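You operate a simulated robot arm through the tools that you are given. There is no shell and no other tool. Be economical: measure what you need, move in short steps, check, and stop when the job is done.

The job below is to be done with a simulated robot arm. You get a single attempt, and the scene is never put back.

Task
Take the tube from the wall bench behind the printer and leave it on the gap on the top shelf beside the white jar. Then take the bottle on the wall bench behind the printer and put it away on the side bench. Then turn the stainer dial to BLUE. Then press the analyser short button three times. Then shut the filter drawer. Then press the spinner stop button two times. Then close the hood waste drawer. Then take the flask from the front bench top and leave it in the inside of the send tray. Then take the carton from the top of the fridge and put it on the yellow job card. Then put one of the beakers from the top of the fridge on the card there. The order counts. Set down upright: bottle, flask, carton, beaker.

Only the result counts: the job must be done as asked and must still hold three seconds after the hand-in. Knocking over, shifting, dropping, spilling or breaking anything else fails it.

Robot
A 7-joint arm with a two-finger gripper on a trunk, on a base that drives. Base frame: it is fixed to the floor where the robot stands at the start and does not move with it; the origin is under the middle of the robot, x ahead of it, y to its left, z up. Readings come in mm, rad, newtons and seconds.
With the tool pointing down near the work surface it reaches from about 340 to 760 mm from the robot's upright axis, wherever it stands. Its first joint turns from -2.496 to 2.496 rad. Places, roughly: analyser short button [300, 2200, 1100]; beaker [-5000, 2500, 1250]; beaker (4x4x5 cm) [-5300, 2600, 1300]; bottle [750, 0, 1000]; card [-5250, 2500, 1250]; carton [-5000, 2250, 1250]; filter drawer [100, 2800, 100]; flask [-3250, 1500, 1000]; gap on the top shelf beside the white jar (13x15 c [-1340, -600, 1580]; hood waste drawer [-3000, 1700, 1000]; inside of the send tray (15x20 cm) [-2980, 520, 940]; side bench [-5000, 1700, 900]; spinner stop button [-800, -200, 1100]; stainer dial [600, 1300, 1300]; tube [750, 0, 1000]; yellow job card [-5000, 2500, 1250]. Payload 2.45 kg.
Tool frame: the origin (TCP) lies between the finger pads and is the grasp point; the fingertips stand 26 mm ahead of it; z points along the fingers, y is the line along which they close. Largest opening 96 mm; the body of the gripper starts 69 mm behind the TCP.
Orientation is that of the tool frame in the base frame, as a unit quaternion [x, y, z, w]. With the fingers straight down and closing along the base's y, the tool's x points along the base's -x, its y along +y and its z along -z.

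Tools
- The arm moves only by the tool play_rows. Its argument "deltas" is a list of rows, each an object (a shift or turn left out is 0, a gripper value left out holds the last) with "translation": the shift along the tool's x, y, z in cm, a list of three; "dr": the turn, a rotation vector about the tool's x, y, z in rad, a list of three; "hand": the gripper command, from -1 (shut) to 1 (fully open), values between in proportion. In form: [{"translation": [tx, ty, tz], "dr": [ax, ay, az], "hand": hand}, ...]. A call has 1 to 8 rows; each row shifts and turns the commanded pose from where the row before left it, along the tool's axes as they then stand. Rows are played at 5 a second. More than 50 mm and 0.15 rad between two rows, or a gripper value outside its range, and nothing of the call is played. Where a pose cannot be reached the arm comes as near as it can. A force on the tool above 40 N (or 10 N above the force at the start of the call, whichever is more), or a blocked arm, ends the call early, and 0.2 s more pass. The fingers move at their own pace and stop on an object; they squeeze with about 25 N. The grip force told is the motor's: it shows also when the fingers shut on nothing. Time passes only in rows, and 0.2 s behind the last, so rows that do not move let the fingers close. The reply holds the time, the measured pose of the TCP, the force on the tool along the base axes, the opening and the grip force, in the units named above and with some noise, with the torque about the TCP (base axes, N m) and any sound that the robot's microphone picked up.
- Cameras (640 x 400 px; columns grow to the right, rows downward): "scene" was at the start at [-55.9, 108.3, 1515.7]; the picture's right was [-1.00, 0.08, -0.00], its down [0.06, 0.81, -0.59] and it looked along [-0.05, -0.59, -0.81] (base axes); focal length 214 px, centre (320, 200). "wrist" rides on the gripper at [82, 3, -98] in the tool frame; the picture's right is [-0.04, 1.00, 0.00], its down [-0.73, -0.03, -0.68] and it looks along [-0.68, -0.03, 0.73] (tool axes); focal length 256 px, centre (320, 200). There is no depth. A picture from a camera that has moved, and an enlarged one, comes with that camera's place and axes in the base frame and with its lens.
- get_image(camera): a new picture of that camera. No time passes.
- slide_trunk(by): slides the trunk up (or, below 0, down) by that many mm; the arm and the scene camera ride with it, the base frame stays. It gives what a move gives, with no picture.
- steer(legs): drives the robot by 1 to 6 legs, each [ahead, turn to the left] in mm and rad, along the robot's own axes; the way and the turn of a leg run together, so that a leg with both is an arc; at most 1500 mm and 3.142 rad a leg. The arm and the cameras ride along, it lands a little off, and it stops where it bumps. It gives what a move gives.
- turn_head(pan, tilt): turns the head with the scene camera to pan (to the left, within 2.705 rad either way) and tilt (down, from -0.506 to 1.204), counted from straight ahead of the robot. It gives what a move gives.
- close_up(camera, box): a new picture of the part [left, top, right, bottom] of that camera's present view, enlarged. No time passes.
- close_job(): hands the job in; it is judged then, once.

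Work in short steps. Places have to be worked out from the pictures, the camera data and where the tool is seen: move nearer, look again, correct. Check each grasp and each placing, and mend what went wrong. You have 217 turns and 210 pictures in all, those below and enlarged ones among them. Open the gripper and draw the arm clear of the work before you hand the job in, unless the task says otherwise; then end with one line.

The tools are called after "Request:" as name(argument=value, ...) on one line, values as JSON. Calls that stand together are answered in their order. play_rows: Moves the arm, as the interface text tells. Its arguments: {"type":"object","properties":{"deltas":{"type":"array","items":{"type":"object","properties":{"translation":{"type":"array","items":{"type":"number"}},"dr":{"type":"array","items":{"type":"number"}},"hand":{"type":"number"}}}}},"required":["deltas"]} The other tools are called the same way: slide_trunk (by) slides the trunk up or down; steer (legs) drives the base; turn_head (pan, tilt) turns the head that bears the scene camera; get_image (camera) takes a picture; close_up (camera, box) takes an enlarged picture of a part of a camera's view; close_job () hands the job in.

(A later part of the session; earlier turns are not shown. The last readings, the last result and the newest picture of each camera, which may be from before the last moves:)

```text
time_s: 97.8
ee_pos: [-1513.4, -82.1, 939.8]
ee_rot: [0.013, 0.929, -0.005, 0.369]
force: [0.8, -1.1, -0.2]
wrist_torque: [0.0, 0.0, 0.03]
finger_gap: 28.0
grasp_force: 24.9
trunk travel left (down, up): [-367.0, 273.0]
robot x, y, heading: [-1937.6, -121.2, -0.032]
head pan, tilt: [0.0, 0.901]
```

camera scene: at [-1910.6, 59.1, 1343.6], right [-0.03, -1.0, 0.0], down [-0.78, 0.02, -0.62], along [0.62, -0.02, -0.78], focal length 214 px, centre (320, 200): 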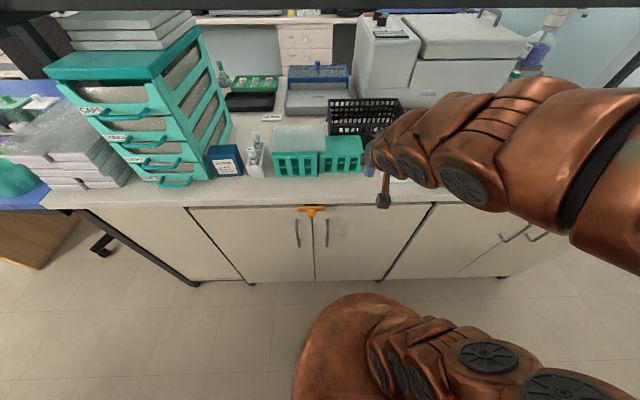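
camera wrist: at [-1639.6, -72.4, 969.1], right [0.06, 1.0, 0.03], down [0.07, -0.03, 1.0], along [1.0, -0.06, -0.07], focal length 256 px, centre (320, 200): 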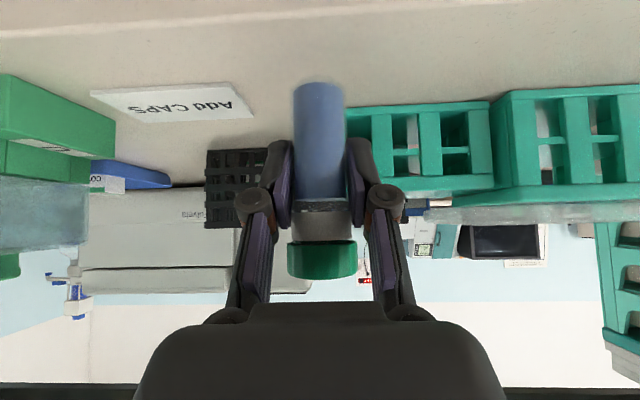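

Request:
play_rows(deltas=[{"translation": [0.14, 0, 0.15]}, {"translation": [0.14, 0, 0.15]}, {"translation": [0.14, 0, 0.15]}, {}])

Request:
close_up(camera="scene", box=[320, 130, 440, 205])

Request:
get_image(camera="wrist")

```text
time_s: 98.8
ee_pos: [-1512.9, -80.4, 933.6]
ee_rot: [0.014, 0.93, -0.006, 0.367]
force: [0.2, -0.4, -0.6]
wrist_torque: [-0.02, 0.01, -0.01]
finger_gap: 28.2
grasp_force: 24.8
trunk travel left (down, up): [-367.0, 273.0]
robot x, y, heading: [-1940.8, -122.0, -0.029]
head pan, tilt: [0.0, 0.901]
```

```text
5.33 times, centred on (380, 168) of scene
camera zoom: at [-1910.6, 59.1, 1310.6], right [-0.03, -1.0, 0.0], down [-0.78, 0.02, -0.62], along [0.62, -0.02, -0.78], focal length 1144 px, centre (0, 373)
```

zoom: 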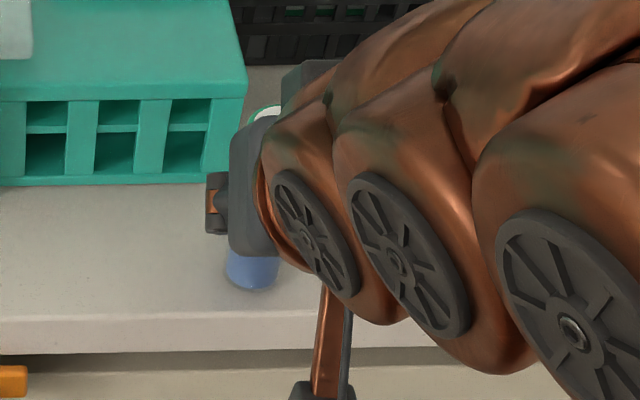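

```text
174 pictures are left
camera wrist: at [-1639.8, -72.4, 949.9], right [0.06, 1.0, 0.03], down [0.07, -0.03, 1.0], along [1.0, -0.06, -0.07], focal length 256 px, centre (320, 200)
```

wrist: 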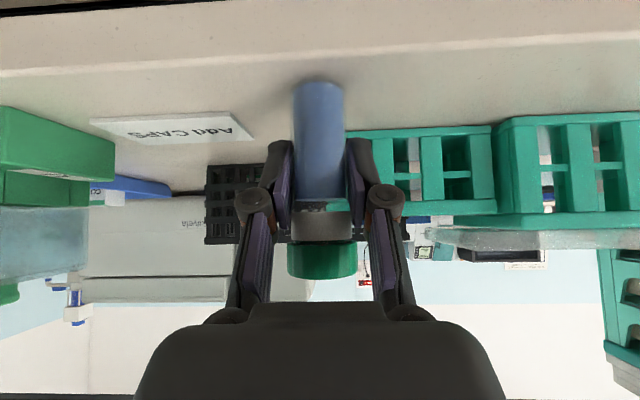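

A faint shadow is near the base but there is no contact. I keep lowering in small steps.

Request:
play_rows(deltas=[{"translation": [0.2, 0, 0.22]}, {"translation": [0.14, 0, 0.15]}, {"translation": [0.14, 0, 0.15]}, {"translation": [0.14, 0, 0.15]}, {}])

Request:
close_up(camera="wrist", box=[200, 20, 440, 170])

```text
time_s: 100.0
ee_pos: [-1512.5, -80.2, 925.6]
ee_rot: [0.014, 0.929, -0.005, 0.369]
force: [2.1, 0.1, 22.6]
wrist_torque: [-0.04, -0.27, 0.01]
finger_gap: 28.3
grasp_force: 25.4
trunk travel left (down, up): [-367.0, 273.0]
robot x, y, heading: [-1940.0, -121.0, -0.027]
head pan, tilt: [0.0, 0.901]
```

```text
2.67 times, centred on (320, 95) of wrist
camera zoom: at [-1639.3, -72.6, 941.6], right [0.06, 1.0, 0.03], down [0.07, -0.03, 1.0], along [1.0, -0.06, -0.07], focal length 683 px, centre (320, 480)
```

zoom: 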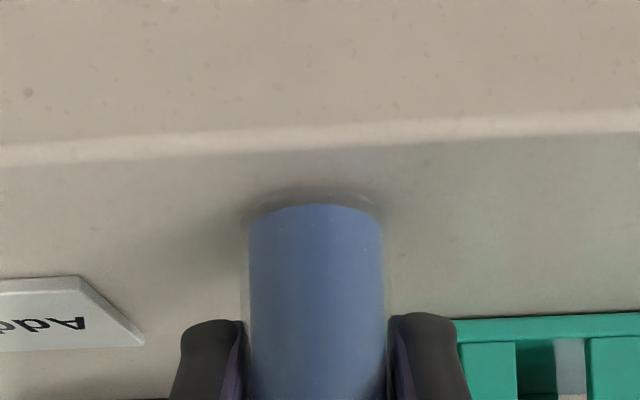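

Contact: the bench here is at z ≈ 870. I ease off slightly, open, and back straight out along the tool axis.

Request:
play_rows(deltas=[{"translation": [-0.08, 0, -0.09]}, {"hand": 0.3}, {}, {}])

Request:
play_rows(deltas=[{"translation": [0, 0, -4]}, {"translation": [0, 0, -4.5]}, {"translation": [0, 0, -4.5]}])

Request:
get_image(camera="wrist")

```text
time_s: 101.0
ee_pos: [-1513.0, -80.3, 926.1]
ee_rot: [0.013, 0.93, -0.005, 0.367]
force: [-0.4, 0.0, -0.7]
wrist_torque: [0.03, 0.02, 0.0]
finger_gap: 62.2
grasp_force: 0.1
trunk travel left (down, up): [-367.0, 273.0]
robot x, y, heading: [-1942.1, -122.2, -0.025]
head pan, tilt: [0.0, 0.901]
```

```text
time_s: 102.0
ee_pos: [-1577.7, -65.9, 952.1]
ee_rot: [-0.002, 0.96, -0.046, 0.276]
force: [-0.6, -0.5, 0.4]
wrist_torque: [0.02, -0.03, 0.03]
finger_gap: 62.6
grasp_force: 0.1
trunk travel left (down, up): [-367.0, 273.0]
robot x, y, heading: [-1944.2, -122.7, -0.025]
head pan, tilt: [0.0, 0.901]
stopped in row 3: the arm was blocked; the commanded pose is now the measured one
```

```text
172 pictures are left
camera wrist: at [-1699.8, -55.1, 991.9], right [0.06, 1.0, -0.07], down [0.26, 0.05, 0.96], along [0.96, -0.07, -0.26], focal length 256 px, centre (320, 200)
```

wrist: 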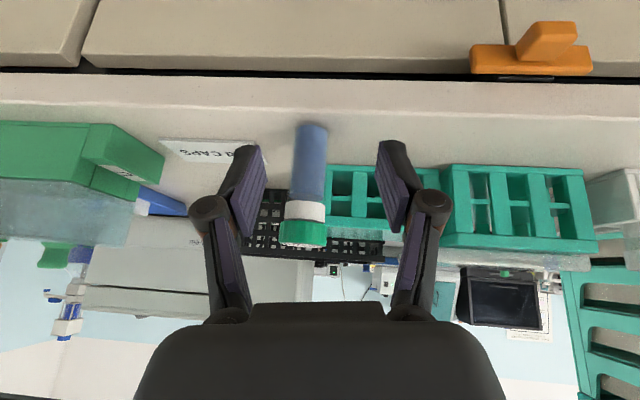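

The tube stands free. The arm hit its fold limit, so I back the base off 230 mm for more room.

Request:
steer(legs=[[-230, 0]])

```text
time_s: 103.8
ee_pos: [-1810.7, -60.9, 955.5]
ee_rot: [0.002, 0.959, -0.048, 0.279]
force: [0.0, -0.3, -0.3]
wrist_torque: [0.05, 0.01, 0.0]
finger_gap: 62.6
grasp_force: 0.1
trunk travel left (down, up): [-367.0, 273.0]
robot x, y, heading: [-2170.5, -116.7, -0.031]
head pan, tilt: [0.0, 0.901]
```

I move forward a little and rotate the tool to a flatter 1.35 rad tilt in front of the tube, still off the bench.

Request:
play_rows(deltas=[{"translation": [-4.2, -0.4, 1.3]}, {"translation": [-4.2, -0.4, 1.3], "dr": [-0.0133, -0.1307, 0.0097]}, {"translation": [-4.0, -0.4, 2.0], "dr": [-0.0133, -0.1307, 0.0097]}, {"translation": [-3.5, -0.4, 2.5], "dr": [-0.0133, -0.1307, 0.0097]}, {"dr": [-0.0133, -0.1307, 0.0097]}, {"dr": [-0.0133, -0.1307, 0.0097]}, {"dr": [-0.0133, -0.1307, 0.0097]}])

Request:
get_image(camera="wrist")

Request:
get_image(camera="scene")

```text
time_s: 105.4
ee_pos: [-1622.3, -80.6, 1015.5]
ee_rot: [-0.001, 0.8, -0.003, 0.6]
force: [0.7, 0.0, -0.1]
wrist_torque: [0.02, -0.02, 0.01]
finger_gap: 62.5
grasp_force: 0.0
out of reach, approached as far as the arm can: row 6, 7
trunk travel left (down, up): [-367.0, 273.0]
robot x, y, heading: [-2169.3, -115.0, -0.035]
head pan, tilt: [0.0, 0.901]
```

```text
171 pictures are left
camera wrist: at [-1740.1, -75.5, 964.5], right [0.01, 1.0, 0.03], down [-0.44, -0.02, 0.9], along [0.9, -0.03, 0.44], focal length 256 px, centre (320, 200)
```

wrist: 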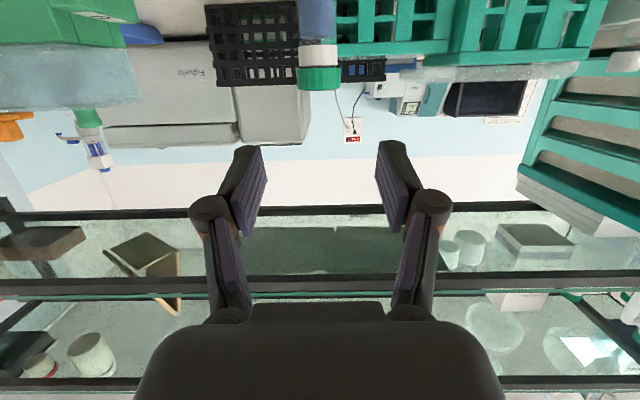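

```text
170 pictures are left
camera scene: at [-2141.4, 65.7, 1310.6], right [-0.03, -1.0, 0.0], down [-0.78, 0.02, -0.62], along [0.62, -0.02, -0.78], focal length 214 px, centre (320, 200)
```

scene: 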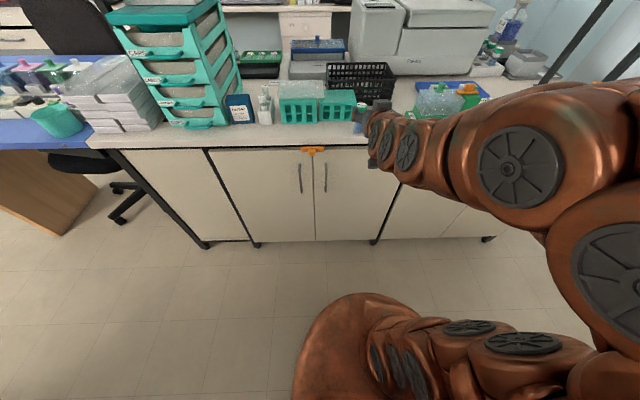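

The tilt is 1.29 rad and aligned in y. I lower the trunk so the TCP is at z ≈ 934, then go forward to straddle the tube.

Request:
slide_trunk(by=-80)

Request:
play_rows(deltas=[{"translation": [-1.0, 0, 3.5]}, {"translation": [-0.9, 0, 3.0]}])

Request:
get_image(camera="wrist")

```text
time_s: 106.5
ee_pos: [-1623.0, -79.5, 934.3]
ee_rot: [0.0, 0.801, -0.003, 0.599]
force: [-0.1, 0.7, 0.2]
wrist_torque: [0.02, -0.01, 0.0]
finger_gap: 62.4
grasp_force: 0.0
trunk travel left (down, up): [-287.0, 353.0]
robot x, y, heading: [-2172.5, -115.4, -0.034]
head pan, tilt: [0.0, 0.901]
```

```text
time_s: 107.1
ee_pos: [-1554.9, -81.1, 934.6]
ee_rot: [-0.001, 0.801, -0.003, 0.599]
force: [-0.8, 0.3, -0.3]
wrist_torque: [-0.01, 0.04, 0.01]
finger_gap: 62.4
grasp_force: 0.1
trunk travel left (down, up): [-287.0, 353.0]
robot x, y, heading: [-2170.7, -116.9, -0.035]
head pan, tilt: [0.0, 0.901]
```

```text
169 pictures are left
camera wrist: at [-1672.7, -76.7, 884.7], right [0.01, 1.0, 0.03], down [-0.44, -0.02, 0.9], along [0.9, -0.03, 0.44], focal length 256 px, centre (320, 200)
```

wrist: 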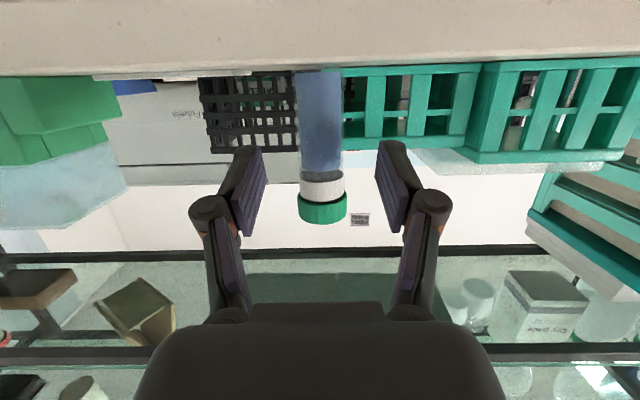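

Aligned. I go forward the last 42 mm, then close.

Request:
play_rows(deltas=[{"translation": [-0.6, 0, 2.0]}, {"translation": [-0.58, 0, 2.03]}, {"hand": -1}, {}, {}, {}])

Request:
slide_trunk(by=60)

Request:
get_image(camera="wrist")

```text
time_s: 108.5
ee_pos: [-1512.3, -81.4, 934.9]
ee_rot: [-0.001, 0.801, -0.002, 0.599]
force: [0.6, 0.6, 1.6]
wrist_torque: [0.03, -0.03, -0.05]
finger_gap: 27.3
grasp_force: 24.5
trunk travel left (down, up): [-287.0, 353.0]
robot x, y, heading: [-2170.7, -118.9, -0.033]
head pan, tilt: [0.0, 0.901]
```

```text
time_s: 109.5
ee_pos: [-1512.6, -81.3, 993.5]
ee_rot: [-0.001, 0.8, -0.003, 0.599]
force: [-1.0, -0.1, -0.3]
wrist_torque: [0.02, -0.01, -0.02]
finger_gap: 27.0
grasp_force: 25.1
trunk travel left (down, up): [-347.0, 293.0]
robot x, y, heading: [-2173.6, -115.4, -0.032]
head pan, tilt: [0.0, 0.901]
```

```text
168 pictures are left
camera wrist: at [-1629.5, -76.3, 943.7], right [0.01, 1.0, 0.03], down [-0.44, -0.02, 0.9], along [0.9, -0.03, 0.44], focal length 256 px, centre (320, 200)
```

wrist: 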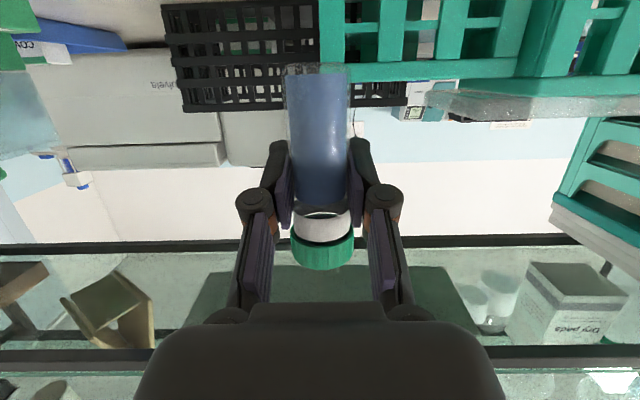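

The tube is held with its bottom 64 mm below the TCP. I retract off the bench, then drive back to y ≈ −605 and raise the trunk.

Request:
play_rows(deltas=[{"translation": [1.3, 0, -4.6]}, {"translation": [1.3, 0, -4.6]}])

Request:
steer(legs=[[0, -1.538], [500, 0], [0, 1.571]])

Request:
slide_trunk(by=293)

```text
time_s: 110.1
ee_pos: [-1611.6, -79.2, 994.7]
ee_rot: [0.0, 0.8, -0.003, 0.6]
force: [0.4, 0.2, -0.4]
wrist_torque: [-0.02, -0.02, 0.0]
finger_gap: 27.1
grasp_force: 24.6
trunk travel left (down, up): [-347.0, 293.0]
robot x, y, heading: [-2172.0, -113.9, -0.026]
head pan, tilt: [0.0, 0.901]
```

```text
time_s: 120.6
ee_pos: [-1604.9, -566.8, 995.3]
ee_rot: [-0.012, 0.801, 0.005, 0.598]
force: [-0.2, 0.4, -0.8]
wrist_torque: [-0.01, 0.0, -0.02]
finger_gap: 27.1
grasp_force: 25.0
trunk travel left (down, up): [-347.0, 293.0]
robot x, y, heading: [-2160.9, -621.0, -0.004]
head pan, tilt: [0.0, 0.901]
```

```text
time_s: 123.6
ee_pos: [-1605.8, -567.7, 1289.0]
ee_rot: [-0.012, 0.801, 0.005, 0.599]
force: [-0.1, 0.0, -1.6]
wrist_torque: [0.02, -0.01, -0.01]
finger_gap: 27.1
grasp_force: 25.0
trunk travel left (down, up): [-640.0, 0.0]
robot x, y, heading: [-2165.8, -615.8, 0.002]
head pan, tilt: [0.0, 0.901]
```

I raise the arm to about z 1660 in front of the shelf.

Request:
play_rows(deltas=[{"translation": [-4.5, 0, -1.32]}, {"translation": [-4.5, 0, -1.32]}, {"translation": [-4.5, 0, -1.32]}, {"translation": [-4.5, 0, -1.32]}, {"translation": [-4.5, 0, -1.32]}, {"translation": [-4.5, 0, -1.32]}, {"translation": [-4.5, 0, -1.32]}, {"translation": [-4.5, 0, -1.32]}])

Request:
turn_head(pan=0.0, tilt=0.2)

Request:
get_image(camera="scene")

Request:
get_image(camera="wrist")

```text
time_s: 125.4
ee_pos: [-1606.2, -566.0, 1662.6]
ee_rot: [-0.012, 0.802, 0.005, 0.597]
force: [0.2, -0.3, -1.5]
wrist_torque: [0.01, -0.03, -0.02]
finger_gap: 27.2
grasp_force: 25.0
trunk travel left (down, up): [-640.0, 0.0]
robot x, y, heading: [-2165.7, -617.4, -0.002]
head pan, tilt: [0.0, 0.901]
```

```text
time_s: 126.4
ee_pos: [-1605.3, -566.0, 1664.1]
ee_rot: [-0.012, 0.801, 0.005, 0.598]
force: [-1.2, 0.6, -0.3]
wrist_torque: [0.02, -0.01, -0.02]
finger_gap: 27.2
grasp_force: 25.6
trunk travel left (down, up): [-640.0, 0.0]
robot x, y, heading: [-2166.1, -618.0, -0.006]
head pan, tilt: [0.0, 0.201]
```

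```text
167 pictures are left
camera scene: at [-2122.3, -437.0, 1645.0], right [0.0, -1.0, 0.0], down [-0.2, 0.0, -0.98], along [0.98, 0.0, -0.2], focal length 214 px, centre (320, 200)
```

scene: 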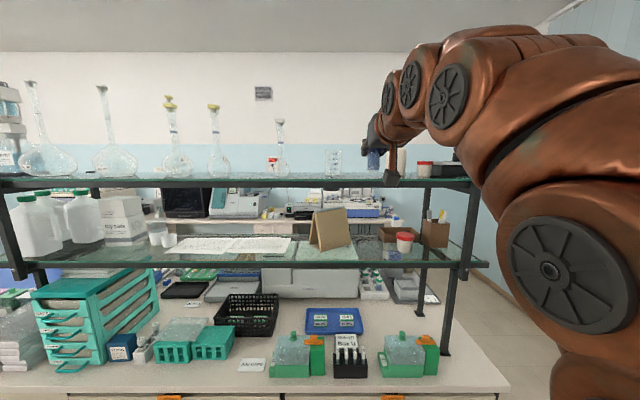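

```text
166 pictures are left
camera wrist: at [-1722.8, -565.2, 1613.1], right [-0.01, 1.0, 0.03], down [-0.44, -0.04, 0.9], along [0.9, 0.0, 0.44], focal length 256 px, centre (320, 200)
```

wrist: 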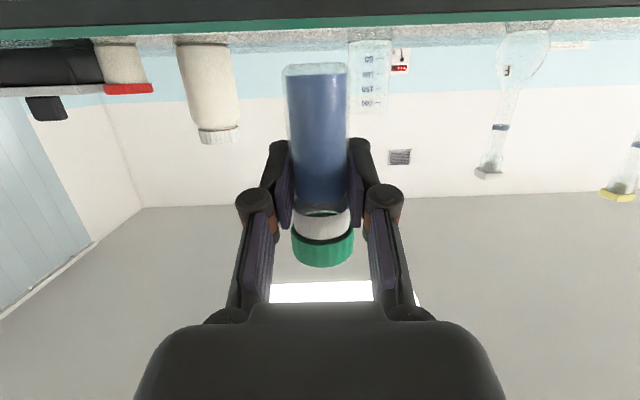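

The shelf top is at about z 1570, and the gap between jar (edge y≈−672) and beaker (edge ≈−516) is centred at −595. I shift y by −3 cm and drive in 200 mm with the tube 28 mm above the shelf.

Request:
play_rows(deltas=[{"translation": [0, -3.0, 0]}])

Request:
steer(legs=[[200, 0]])

Request:
get_image(camera="wrist")

Request:
get_image(camera="scene")

```text
time_s: 126.8
ee_pos: [-1603.7, -594.8, 1663.6]
ee_rot: [-0.013, 0.801, 0.005, 0.598]
force: [0.5, 0.5, -0.7]
wrist_torque: [-0.03, 0.01, -0.02]
finger_gap: 27.1
grasp_force: 25.1
trunk travel left (down, up): [-640.0, 0.0]
robot x, y, heading: [-2163.5, -617.1, 0.001]
head pan, tilt: [0.0, 0.201]
```

```text
time_s: 128.4
ee_pos: [-1407.8, -594.8, 1664.4]
ee_rot: [-0.012, 0.801, 0.005, 0.598]
force: [-0.4, 0.3, 0.1]
wrist_torque: [-0.03, 0.0, -0.02]
finger_gap: 27.1
grasp_force: 24.6
trunk travel left (down, up): [-640.0, 0.0]
robot x, y, heading: [-1965.9, -621.5, -0.007]
head pan, tilt: [0.0, 0.201]
```

```text
165 pictures are left
camera wrist: at [-1524.5, -594.4, 1614.0], right [-0.02, 1.0, 0.03], down [-0.44, -0.04, 0.9], along [0.9, 0.0, 0.44], focal length 256 px, centre (320, 200)
```

wrist: 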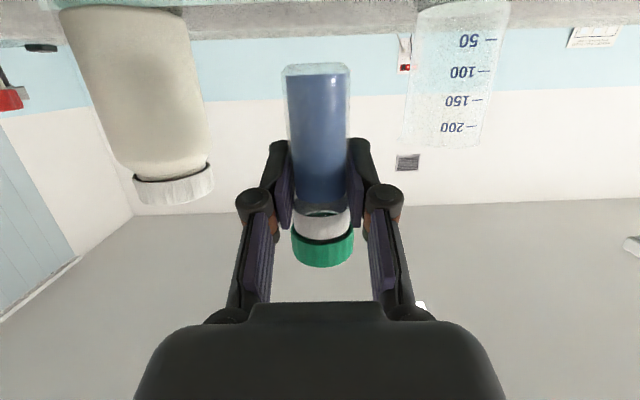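

```text
164 pictures are left
camera scene: at [-1925.4, -437.3, 1645.1], right [0.0, -1.0, 0.0], down [-0.2, 0.0, -0.98], along [0.98, 0.0, -0.2], focal length 214 px, centre (320, 200)
```

scene: 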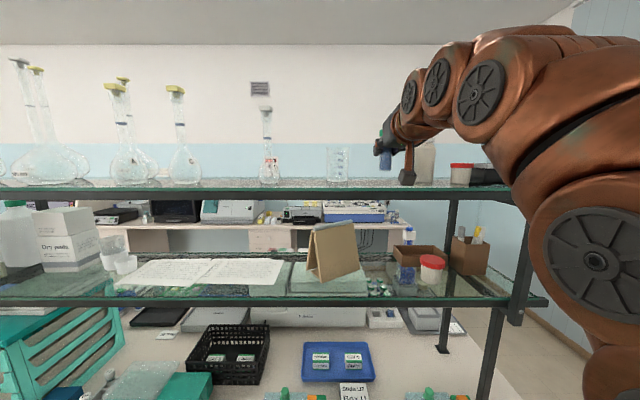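

The tube hovers over the shelf's near part. I zoom in to locate the shelf's near edge and my clearance.

Request:
close_up(camera="scene", box=[310, 130, 470, 230])

```text
4.00 times, centred on (390, 180) of scene
camera zoom: at [-1925.4, -437.3, 1645.1], right [0.0, -1.0, 0.0], down [-0.2, 0.0, -0.98], along [0.98, 0.0, -0.2], focal length 858 px, centre (40, 280)
```

zoom: 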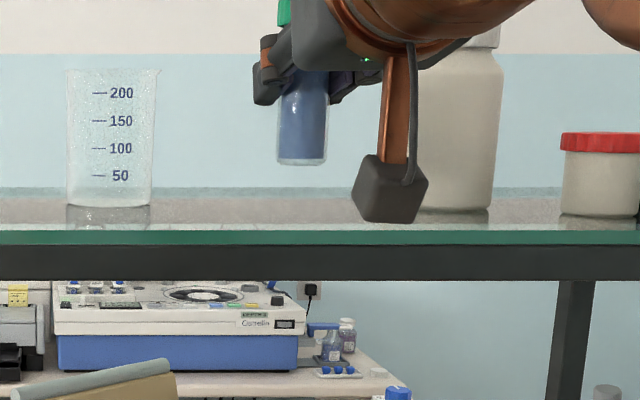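

The near edge is at x ≈ −1422, and the wrist camera block clears it if the TCP stays at x ≈ −1355, inside the gap. I go forward 53 mm and lower by 20 mm.

Request:
play_rows(deltas=[{"translation": [-0.75, 0, 2.55]}, {"translation": [-0.75, 0, 2.55]}, {"translation": [0.96, 0, 0.28]}, {"translation": [0.96, 0, 0.28]}, {}])

Request:
close_up(camera="scene", box=[310, 130, 470, 230])

```text
time_s: 129.6
ee_pos: [-1353.9, -595.0, 1643.9]
ee_rot: [-0.012, 0.801, 0.005, 0.599]
force: [-0.2, 0.3, -0.9]
wrist_torque: [-0.01, -0.02, 0.02]
finger_gap: 26.9
grasp_force: 24.9
trunk travel left (down, up): [-640.0, 0.0]
robot x, y, heading: [-1966.8, -619.6, 0.002]
head pan, tilt: [0.0, 0.201]
```

```text
4.00 times, centred on (390, 180) of scene
camera zoom: at [-1925.2, -437.3, 1645.1], right [0.0, -1.0, 0.0], down [-0.2, 0.0, -0.98], along [0.98, 0.0, -0.2], focal length 858 px, centre (40, 280)
```

zoom: 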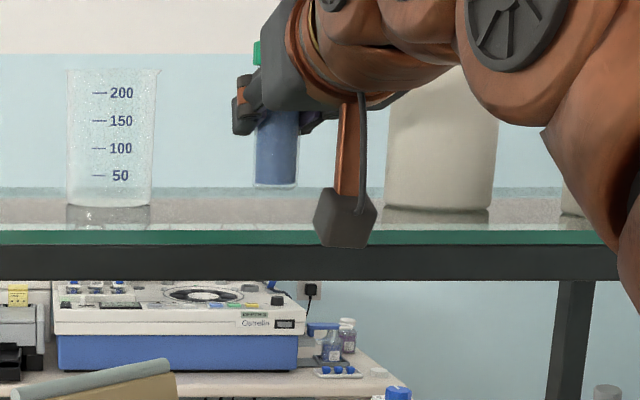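

The camera block hangs clear in front of the edge. I lower in small steps until contact.

Request:
play_rows(deltas=[{"translation": [0.29, 0, 0.08]}, {"translation": [0.29, 0, 0.08]}, {}])

Request:
play_rows(deltas=[{"translation": [0.2, 0, 0.06]}, {"translation": [0.2, 0, 0.06]}, {}])

```text
time_s: 130.4
ee_pos: [-1353.7, -593.8, 1638.3]
ee_rot: [-0.013, 0.8, 0.006, 0.599]
force: [0.2, 0.7, -1.1]
wrist_torque: [-0.02, 0.01, 0.0]
finger_gap: 27.1
grasp_force: 25.5
trunk travel left (down, up): [-640.0, 0.0]
robot x, y, heading: [-1963.9, -616.5, -0.002]
head pan, tilt: [0.0, 0.201]
```

```text
time_s: 131.2
ee_pos: [-1353.7, -594.4, 1634.3]
ee_rot: [-0.013, 0.801, 0.006, 0.599]
force: [0.2, 0.0, -1.3]
wrist_torque: [-0.03, -0.01, 0.0]
finger_gap: 27.0
grasp_force: 25.2
trunk travel left (down, up): [-640.0, 0.0]
robot x, y, heading: [-1971.7, -619.7, -0.004]
head pan, tilt: [0.0, 0.201]
```

Request:
play_rows(deltas=[{"translation": [0.2, 0, 0.06]}, {"translation": [0.2, 0, 0.06]}, {}])

Request:
close_up(camera="scene", box=[310, 130, 470, 230])

```text
time_s: 132.0
ee_pos: [-1353.8, -594.1, 1630.4]
ee_rot: [-0.013, 0.801, 0.006, 0.599]
force: [-0.4, -0.9, 0.0]
wrist_torque: [0.0, -0.02, 0.0]
finger_gap: 27.1
grasp_force: 25.3
trunk travel left (down, up): [-640.0, 0.0]
robot x, y, heading: [-1968.4, -620.8, -0.002]
head pan, tilt: [0.0, 0.201]
```

```text
4.00 times, centred on (390, 180) of scene
camera zoom: at [-1925.1, -437.3, 1645.1], right [0.0, -1.0, 0.0], down [-0.2, 0.0, -0.98], along [0.98, 0.0, -0.2], focal length 858 px, centre (40, 280)
```

zoom: 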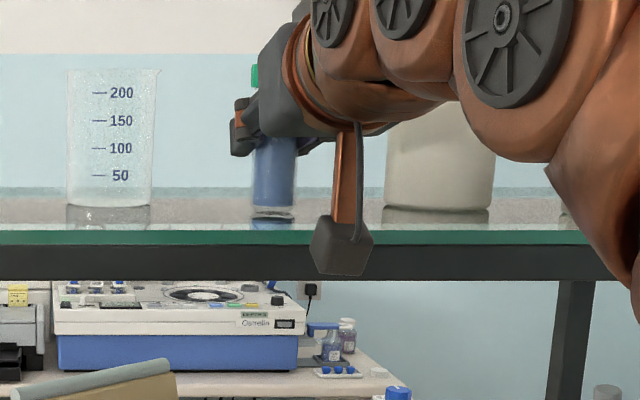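

The tube and its reflection nearly meet. I lower a few more millimetres.

Request:
play_rows(deltas=[{"translation": [0.14, 0, 0.04]}, {"translation": [0.14, 0, 0.04]}, {}])

```text
time_s: 132.8
ee_pos: [-1355.3, -593.8, 1629.8]
ee_rot: [-0.012, 0.799, 0.005, 0.601]
force: [2.2, -0.7, 15.1]
wrist_torque: [0.08, -0.17, -0.02]
finger_gap: 26.9
grasp_force: 25.0
trunk travel left (down, up): [-640.0, 0.0]
robot x, y, heading: [-1967.8, -616.7, -0.003]
head pan, tilt: [0.0, 0.201]
```

Contact. I ease off, open to 62 mm and withdraw horizontally.

Request:
play_rows(deltas=[{"translation": [-0.18, 0, -0.05]}, {"hand": 0.3}, {}, {}])

Request:
play_rows(deltas=[{"translation": [0.8, 0, -2.88]}, {"translation": [0.8, 0, -2.88]}])

Request:
close_up(camera="scene", box=[310, 130, 470, 230])

Request:
get_image(camera="wrist")

```text
time_s: 133.8
ee_pos: [-1354.2, -593.6, 1628.9]
ee_rot: [-0.013, 0.801, 0.006, 0.598]
force: [0.2, -0.6, -0.6]
wrist_torque: [0.02, 0.0, 0.01]
finger_gap: 62.8
grasp_force: 0.1
trunk travel left (down, up): [-640.0, 0.0]
robot x, y, heading: [-1968.4, -620.2, -0.004]
head pan, tilt: [0.0, 0.201]
```

```text
time_s: 134.4
ee_pos: [-1414.7, -595.8, 1628.3]
ee_rot: [-0.013, 0.801, 0.006, 0.598]
force: [1.5, 1.1, 0.4]
wrist_torque: [0.01, 0.03, 0.02]
finger_gap: 62.5
grasp_force: 0.0
trunk travel left (down, up): [-640.0, 0.0]
robot x, y, heading: [-1966.0, -617.4, 0.001]
head pan, tilt: [0.0, 0.201]
```

```text
4.00 times, centred on (390, 180) of scene
camera zoom: at [-1925.0, -437.3, 1645.1], right [0.0, -1.0, 0.0], down [-0.2, 0.0, -0.98], along [0.98, 0.0, -0.2], focal length 858 px, centre (40, 280)
```

zoom: 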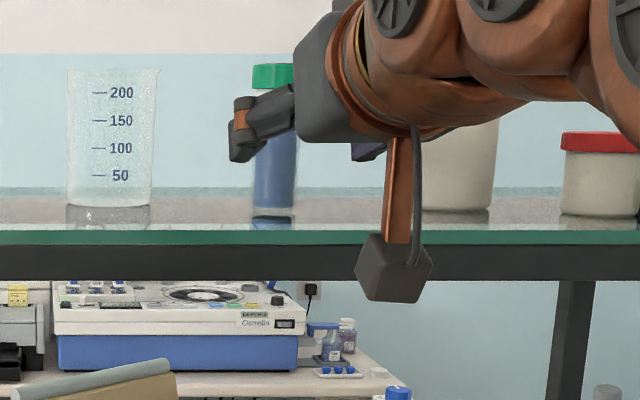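

```text
159 pictures are left
camera wrist: at [-1531.4, -595.9, 1579.0], right [-0.02, 1.0, 0.03], down [-0.44, -0.04, 0.9], along [0.9, 0.0, 0.44], focal length 256 px, centre (320, 200)
```

wrist: 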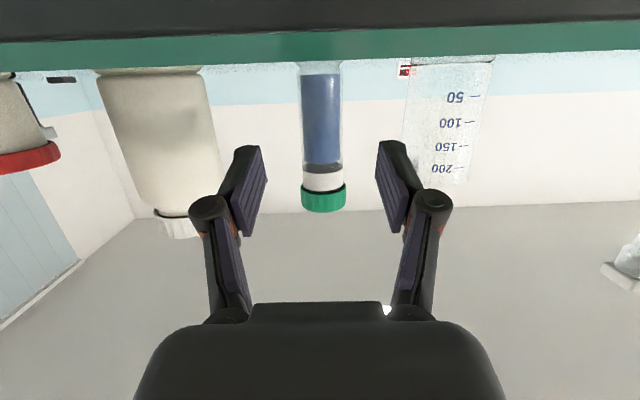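

The tube stands upright in the gap: step 1 is done. I back off and fold the arm for the trip to the bottle.

Request:
steer(legs=[[-240, 0]])

Request:
play_rows(deltas=[{"translation": [4.5, 0, 1.3]}, {"translation": [4.5, 0, 1.3]}, {"translation": [4.5, 0, 1.3]}, {"translation": [4.5, 0, 1.3], "dr": [0, 0.13, 0]}, {"translation": [4.5, 0, 0], "dr": [0, 0.13, 0]}, {"translation": [4.0, 0, -1], "dr": [0, 0.13, 0]}, {"translation": [3.0, 0, -2], "dr": [0, 0.13, 0]}])

Request:
steer(legs=[[0, -1.571], [930, 0], [0, 1.571]])

```text
time_s: 136.2
ee_pos: [-1655.3, -595.3, 1628.2]
ee_rot: [-0.013, 0.801, 0.006, 0.599]
force: [0.7, -0.5, -1.0]
wrist_torque: [0.0, -0.03, -0.01]
finger_gap: 62.5
grasp_force: 0.1
trunk travel left (down, up): [-640.0, 0.0]
robot x, y, heading: [-2211.7, -618.2, 0.002]
head pan, tilt: [0.0, 0.201]
```

```text
time_s: 137.8
ee_pos: [-1737.3, -600.5, 1360.7]
ee_rot: [-0.015, 0.928, 0.004, 0.371]
force: [0.8, 0.7, -0.4]
wrist_torque: [0.02, 0.02, -0.02]
finger_gap: 62.3
grasp_force: 0.2
trunk travel left (down, up): [-640.0, 0.0]
robot x, y, heading: [-2211.3, -619.5, -0.002]
head pan, tilt: [0.0, 0.201]
```

```text
time_s: 150.4
ee_pos: [-1739.3, -1569.1, 1362.4]
ee_rot: [-0.001, 0.928, -0.003, 0.372]
force: [0.5, 0.0, 0.6]
wrist_torque: [0.01, -0.04, 0.01]
finger_gap: 62.3
grasp_force: 0.0
trunk travel left (down, up): [-640.0, 0.0]
robot x, y, heading: [-2211.5, -1574.0, -0.029]
head pan, tilt: [0.0, 0.201]
```

I drive along the window aisle, then up the front aisle to y ≈ −115 and face the wall bench.

Request:
steer(legs=[[0, 0.029], [1500, 0], [650, 0], [0, 1.571], [1430, 0], [0, -1.571]])

Request:
turn_head(pan=0.0, tilt=0.6)

Request:
get_image(camera="scene")

Request:
get_image(camera="wrist")

```text
time_s: 175.8
ee_pos: [464.3, -125.8, 1361.9]
ee_rot: [-0.004, 0.928, -0.002, 0.372]
force: [-0.6, -0.5, 0.2]
wrist_torque: [-0.01, -0.02, 0.0]
finger_gap: 62.5
grasp_force: 0.0
trunk travel left (down, up): [-640.0, 0.0]
robot x, y, heading: [-8.5, -134.9, -0.019]
head pan, tilt: [0.0, 0.201]
```

```text
time_s: 176.6
ee_pos: [464.2, -125.3, 1361.5]
ee_rot: [-0.003, 0.928, -0.002, 0.372]
force: [-0.1, -1.4, 0.1]
wrist_torque: [-0.01, -0.02, -0.02]
finger_gap: 62.4
grasp_force: 0.1
trunk travel left (down, up): [-640.0, 0.0]
robot x, y, heading: [-4.5, -130.4, -0.025]
head pan, tilt: [0.0, 0.6]
```

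```text
158 pictures are left
camera scene: at [33.9, 48.0, 1608.4], right [-0.02, -1.0, 0.0], down [-0.56, 0.01, -0.83], along [0.83, -0.02, -0.56], focal length 214 px, centre (320, 200)
```

scene: 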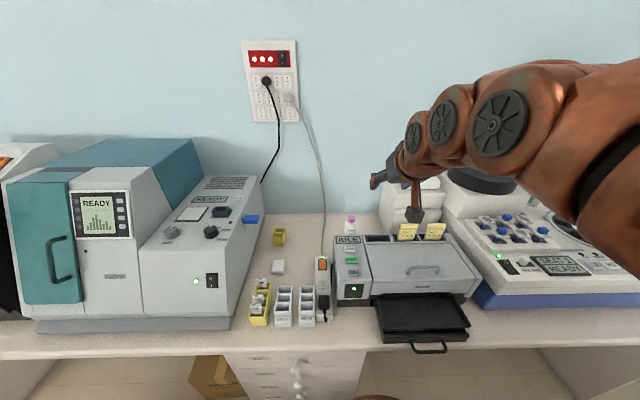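

```text
157 pictures are left
camera wrist: at [337.6, -121.7, 1376.4], right [0.02, 1.0, 0.02], down [0.06, -0.02, 1.0], along [1.0, -0.02, -0.06], focal length 256 px, centre (320, 200)
```

wrist: 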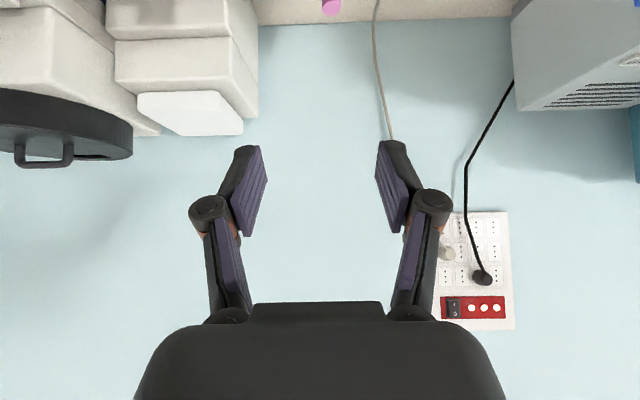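

The bottle is at about (768, −106), with the pink cap at z 995–1018, behind the roughly 1070-high printer. I'll come in steeply and grip the cap. First I move forward and steepen the tool.

Request:
play_rows(deltas=[{"translation": [-0.9, 0.5, 4.7], "hand": 0.5}, {"translation": [-0.9, 0.5, 4.7]}, {"translation": [-0.9, 0.5, 4.7]}, {"translation": [-0.9, 0.4, 4.7]}, {"dr": [0, 0.128, 0]}, {"dr": [0, 0.128, 0]}, {"dr": [0, 0.128, 0]}, {"dr": [0, 0.128, 0]}])

Request:
get_image(camera="wrist")

Request:
get_image(camera="scene")

```text
time_s: 178.4
ee_pos: [619.4, -106.3, 1251.1]
ee_rot: [-0.002, 0.992, -0.003, 0.124]
force: [0.5, 0.4, -0.2]
wrist_torque: [0.01, -0.04, -0.03]
finger_gap: 72.0
grasp_force: 0.1
trunk travel left (down, up): [-640.0, 0.0]
robot x, y, heading: [-8.1, -132.4, -0.017]
head pan, tilt: [0.0, 0.6]
```

```text
156 pictures are left
camera wrist: at [517.3, -102.1, 1325.6], right [0.03, 1.0, 0.0], down [0.54, -0.02, 0.84], along [0.84, -0.03, -0.54], focal length 256 px, centre (320, 200)
```

wrist: 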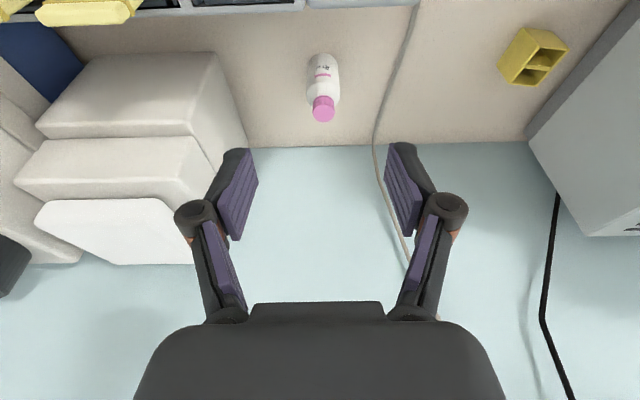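

```text
155 pictures are left
camera scene: at [33.7, 48.0, 1608.3], right [-0.02, -1.0, 0.0], down [-0.56, 0.01, -0.83], along [0.82, -0.02, -0.56], focal length 214 px, centre (320, 200)
```

scene: 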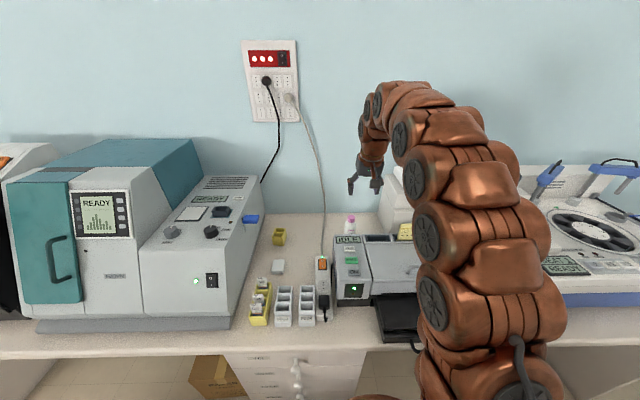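

The bottle stands clear at about (765, −106). I descend to just above the cap.

Request:
play_rows(deltas=[{"translation": [-2.04, 0, 3.82]}, {"translation": [-2.04, 0, 3.82]}, {"translation": [-2.04, 0, 3.82]}, {"translation": [-2.04, 0, 3.82]}, {"translation": [-2.04, 0, 3.82]}])

Request:
get_image(camera="wrist")

```text
time_s: 179.6
ee_pos: [768.7, -106.3, 1090.4]
ee_rot: [-0.004, 0.992, -0.002, 0.127]
force: [0.9, -0.8, 0.7]
wrist_torque: [-0.02, -0.04, 0.01]
finger_gap: 72.3
grasp_force: 0.0
trunk travel left (down, up): [-640.0, 0.0]
robot x, y, heading: [-10.3, -131.8, -0.021]
head pan, tilt: [0.0, 0.6]
```

```text
154 pictures are left
camera wrist: at [664.9, -102.5, 1164.7], right [0.03, 1.0, 0.0], down [0.54, -0.02, 0.84], along [0.84, -0.03, -0.54], focal length 256 px, centre (320, 200)
```

wrist: 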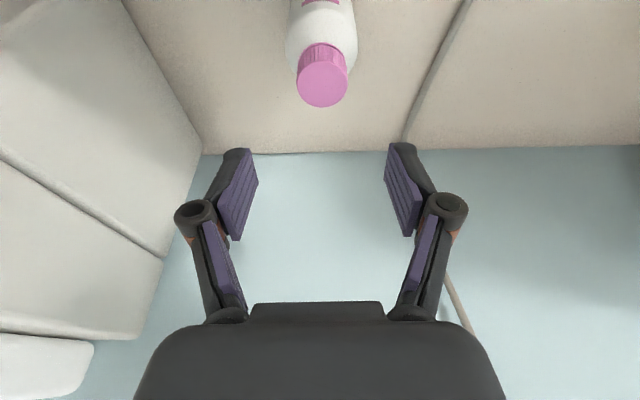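

The cap top is at about (759, −106, 1021). I descend so the pads frame the cap.

Request:
play_rows(deltas=[{"translation": [1.4, 0, 3.9]}, {"translation": [1.4, 0, 3.9]}])

Request:
get_image(camera="wrist")

```text
time_s: 180.2
ee_pos: [758.1, -107.8, 1008.0]
ee_rot: [-0.003, 0.992, -0.002, 0.126]
force: [-0.9, -0.5, 0.5]
wrist_torque: [0.0, 0.03, 0.0]
finger_gap: 71.9
grasp_force: 0.1
trunk travel left (down, up): [-640.0, 0.0]
robot x, y, heading: [-10.3, -134.1, -0.018]
head pan, tilt: [0.0, 0.6]
```

```text
153 pictures are left
camera wrist: at [655.7, -103.0, 1082.8], right [0.03, 1.0, 0.0], down [0.54, -0.02, 0.84], along [0.84, -0.03, -0.54], focal length 256 px, centre (320, 200)
```

wrist: 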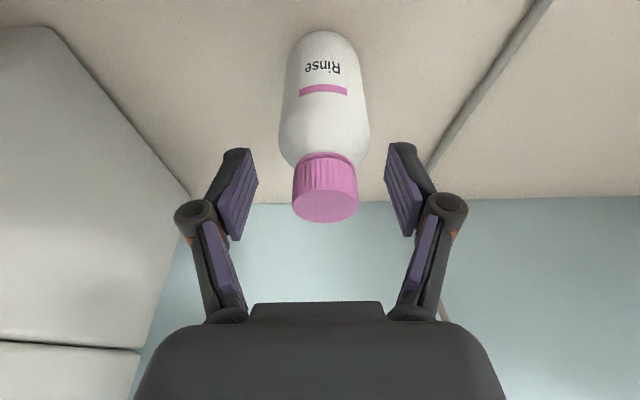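

The cap is centred at the TCP. I close and lift.

Request:
play_rows(deltas=[{"hand": -1}, {}, {}, {}])

Request:
play_rows(deltas=[{"translation": [-0.5, 0, -1.94]}, {"translation": [-1.2, 0, -4.7]}, {"translation": [-1.2, 0, -4.7]}])

Request:
get_image(camera="wrist")

```text
time_s: 181.2
ee_pos: [758.9, -106.0, 1008.9]
ee_rot: [-0.002, 0.992, -0.003, 0.127]
force: [-0.8, 0.4, 9.6]
wrist_torque: [0.03, 0.04, -0.04]
finger_gap: 42.3
grasp_force: 24.9
trunk travel left (down, up): [-640.0, 0.0]
robot x, y, heading: [-6.3, -132.6, -0.025]
head pan, tilt: [0.0, 0.6]
```

```text
time_s: 182.0
ee_pos: [758.8, -105.1, 1125.5]
ee_rot: [-0.004, 0.992, -0.003, 0.124]
force: [0.2, -0.7, -2.0]
wrist_torque: [-0.05, 0.01, 0.0]
finger_gap: 30.1
grasp_force: 24.5
trunk travel left (down, up): [-640.0, 0.0]
robot x, y, heading: [-9.1, -131.8, -0.02]
head pan, tilt: [0.0, 0.6]
```

```text
152 pictures are left
camera wrist: at [655.8, -101.7, 1201.0], right [0.03, 1.0, 0.0], down [0.54, -0.02, 0.84], along [0.84, -0.03, -0.54], focal length 256 px, centre (320, 200)
```

wrist: 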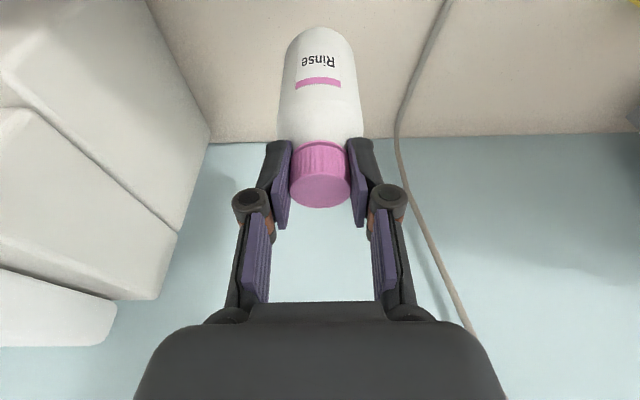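

The bottle is lifted, held by its cap with the bottom about 118 mm below the TCP. I raise it above the printer and retract.

Request:
play_rows(deltas=[{"translation": [-1.0, 0, -4.04]}, {"translation": [-1.0, 0, -4.04]}, {"translation": [-1.0, 0, -4.04]}, {"translation": [4.4, 0, -1.1]}, {"translation": [4.4, 0, -1.1]}, {"translation": [4.4, 0, -1.1]}, {"translation": [4.4, 0, -1.1]}, {"translation": [4.4, 0, -1.1]}])

Request:
get_image(camera="wrist")

```text
time_s: 183.8
ee_pos: [529.5, -106.6, 1218.3]
ee_rot: [-0.003, 0.992, -0.002, 0.126]
force: [0.4, -0.4, -2.2]
wrist_torque: [0.0, 0.06, 0.0]
finger_gap: 30.0
grasp_force: 24.8
out of reach, approached as far as the arm can: row 3
trunk travel left (down, up): [-640.0, 0.0]
robot x, y, heading: [-8.5, -130.5, -0.029]
head pan, tilt: [0.0, 0.6]
```

```text
151 pictures are left
camera wrist: at [425.0, -103.7, 1293.7], right [0.03, 1.0, 0.0], down [0.54, -0.02, 0.84], along [0.84, -0.03, -0.54], focal length 256 px, centre (320, 200)
```

wrist: 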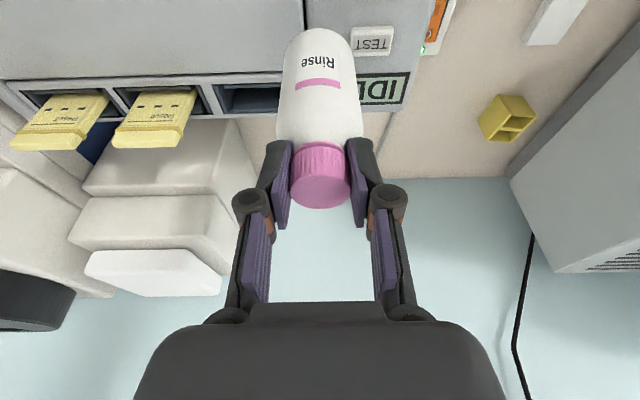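

I raise and retract a bit more for clearance before I turn.

Request:
play_rows(deltas=[{"translation": [3.1, 0, -3.8]}, {"translation": [3.1, 0, -3.8]}])

Request:
steer(legs=[[0, -1.545], [1420, 0], [0, -1.571]])

```text
time_s: 184.4
ee_pos: [448.0, -107.1, 1276.7]
ee_rot: [-0.004, 0.992, -0.001, 0.124]
force: [0.7, 0.1, -2.6]
wrist_torque: [0.0, 0.07, 0.0]
finger_gap: 30.1
grasp_force: 25.1
trunk travel left (down, up): [-640.0, 0.0]
robot x, y, heading: [-6.9, -132.8, -0.021]
head pan, tilt: [0.0, 0.6]
```

```text
time_s: 198.9
ee_pos: [-506.8, -1556.5, 1276.1]
ee_rot: [0.992, 0.011, -0.125, -0.001]
force: [0.2, -0.3, -0.9]
wrist_torque: [0.0, -0.04, 0.01]
finger_gap: 30.1
grasp_force: 25.1
trunk travel left (down, up): [-640.0, 0.0]
robot x, y, heading: [-48.9, -1521.2, 3.135]
head pan, tilt: [0.0, 0.6]
```

I drive on along the window aisle to x ≈ −3850, turn to face +y, and look up the far aisle.

Request:
steer(legs=[[1500, 0], [1500, 0], [800, 0], [0, -1.571]])

Request:
turn_head(pan=0.2, tilt=0.3)

Request:
get_image(camera="scene")

```text
time_s: 221.4
ee_pos: [-3977.0, -1100.7, 1276.4]
ee_rot: [0.73, -0.672, -0.091, -0.087]
force: [-0.3, 0.5, -1.1]
wrist_torque: [-0.01, -0.02, -0.01]
finger_gap: 30.2
grasp_force: 24.7
trunk travel left (down, up): [-640.0, 0.0]
robot x, y, heading: [-3918.6, -1553.0, 1.631]
head pan, tilt: [0.0, 0.6]
```

```text
time_s: 222.2
ee_pos: [-3976.9, -1099.6, 1276.3]
ee_rot: [0.73, -0.672, -0.09, -0.086]
force: [0.3, 0.8, -1.6]
wrist_torque: [-0.01, -0.01, 0.02]
finger_gap: 30.1
grasp_force: 24.7
trunk travel left (down, up): [-640.0, 0.0]
robot x, y, heading: [-3914.4, -1551.1, 1.623]
head pan, tilt: [0.201, 0.3]
```

```text
150 pictures are left
camera scene: at [-4120.4, -1523.0, 1635.8], right [0.97, 0.25, 0.0], down [0.07, -0.29, -0.95], along [-0.24, 0.92, -0.3], focal length 214 px, centre (320, 200)
```

scene: 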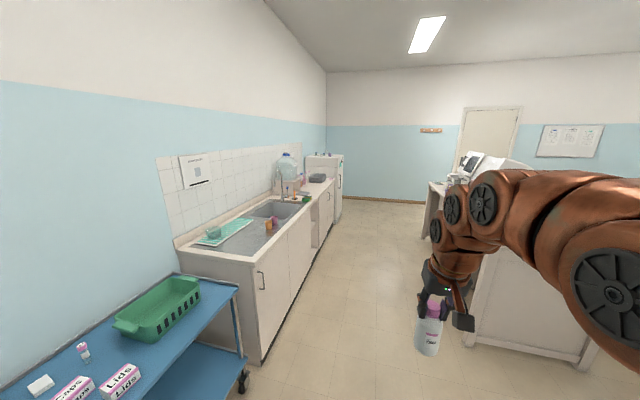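

The far aisle is clear; the side counter's front edge is at x ≈ −4770. I drive to about (−4320, 1600) and face the counter.

Request:
steer(legs=[[0, 0.075], [1500, 0], [1500, 0], [170, 0], [0, 1.445]])

Request:
turn_head(pan=0.0, tilt=0.45)

Request:
get_image(camera="scene")

```text
time_s: 241.7
ee_pos: [-4724.0, 1576.6, 1277.0]
ee_rot: [0.992, -0.007, -0.125, -0.003]
force: [0.1, 0.5, -2.6]
wrist_torque: [-0.01, 0.03, -0.04]
finger_gap: 30.2
grasp_force: 25.1
trunk travel left (down, up): [-640.0, 0.0]
robot x, y, heading: [-4267.7, 1593.7, 3.104]
head pan, tilt: [0.201, 0.3]
```

```text
time_s: 242.4
ee_pos: [-4723.2, 1576.5, 1276.2]
ee_rot: [0.992, -0.007, -0.126, -0.003]
force: [0.3, -0.1, -0.6]
wrist_torque: [-0.02, 0.0, -0.01]
finger_gap: 30.2
grasp_force: 25.5
trunk travel left (down, up): [-640.0, 0.0]
robot x, y, heading: [-4266.6, 1593.5, 3.099]
head pan, tilt: [0.0, 0.45]
```

```text
149 pictures are left
camera scene: at [-4316.6, 1411.8, 1621.9], right [0.04, 1.0, 0.0], down [0.43, -0.02, -0.9], along [-0.9, 0.04, -0.43], focal length 214 px, centre (320, 200)
```

scene: 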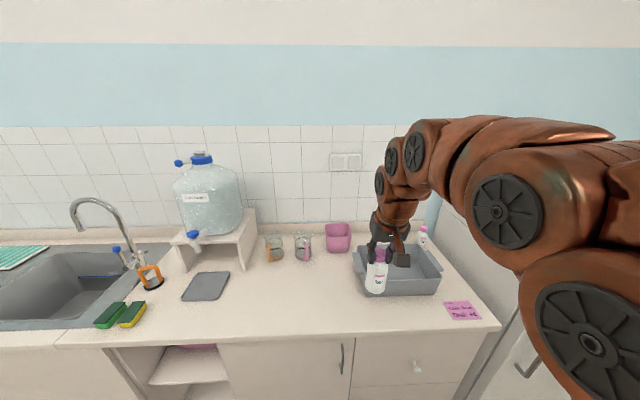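

There are a grey tray, another bottle and a note on this bench. I zoom in to read it.

Request:
close_up(camera="scene", box=[410, 280, 506, 340])

Request:
close_up(camera="scene", box=[240, 210, 480, 360])

```text
6.67 times, centred on (458, 310) of scene
camera zoom: at [-4316.6, 1411.8, 1621.9], right [0.04, 1.0, 0.0], down [0.43, -0.02, -0.9], along [-0.9, 0.04, -0.43], focal length 1430 px, centre (-600, -533)
```

zoom: 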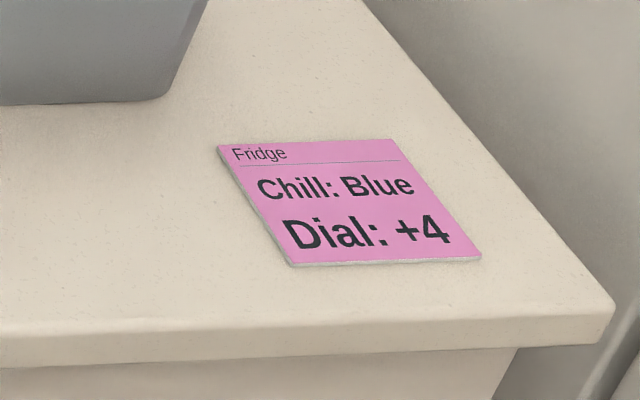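

```text
2.67 times, centred on (360, 285) of scene
camera zoom: at [-4316.6, 1411.8, 1621.9], right [0.04, 1.0, 0.0], down [0.43, -0.02, -0.9], along [-0.9, 0.04, -0.43], focal length 572 px, centre (213, -27)
```

zoom: 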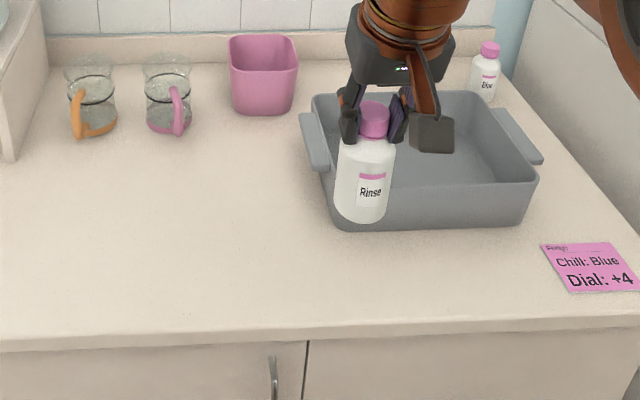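

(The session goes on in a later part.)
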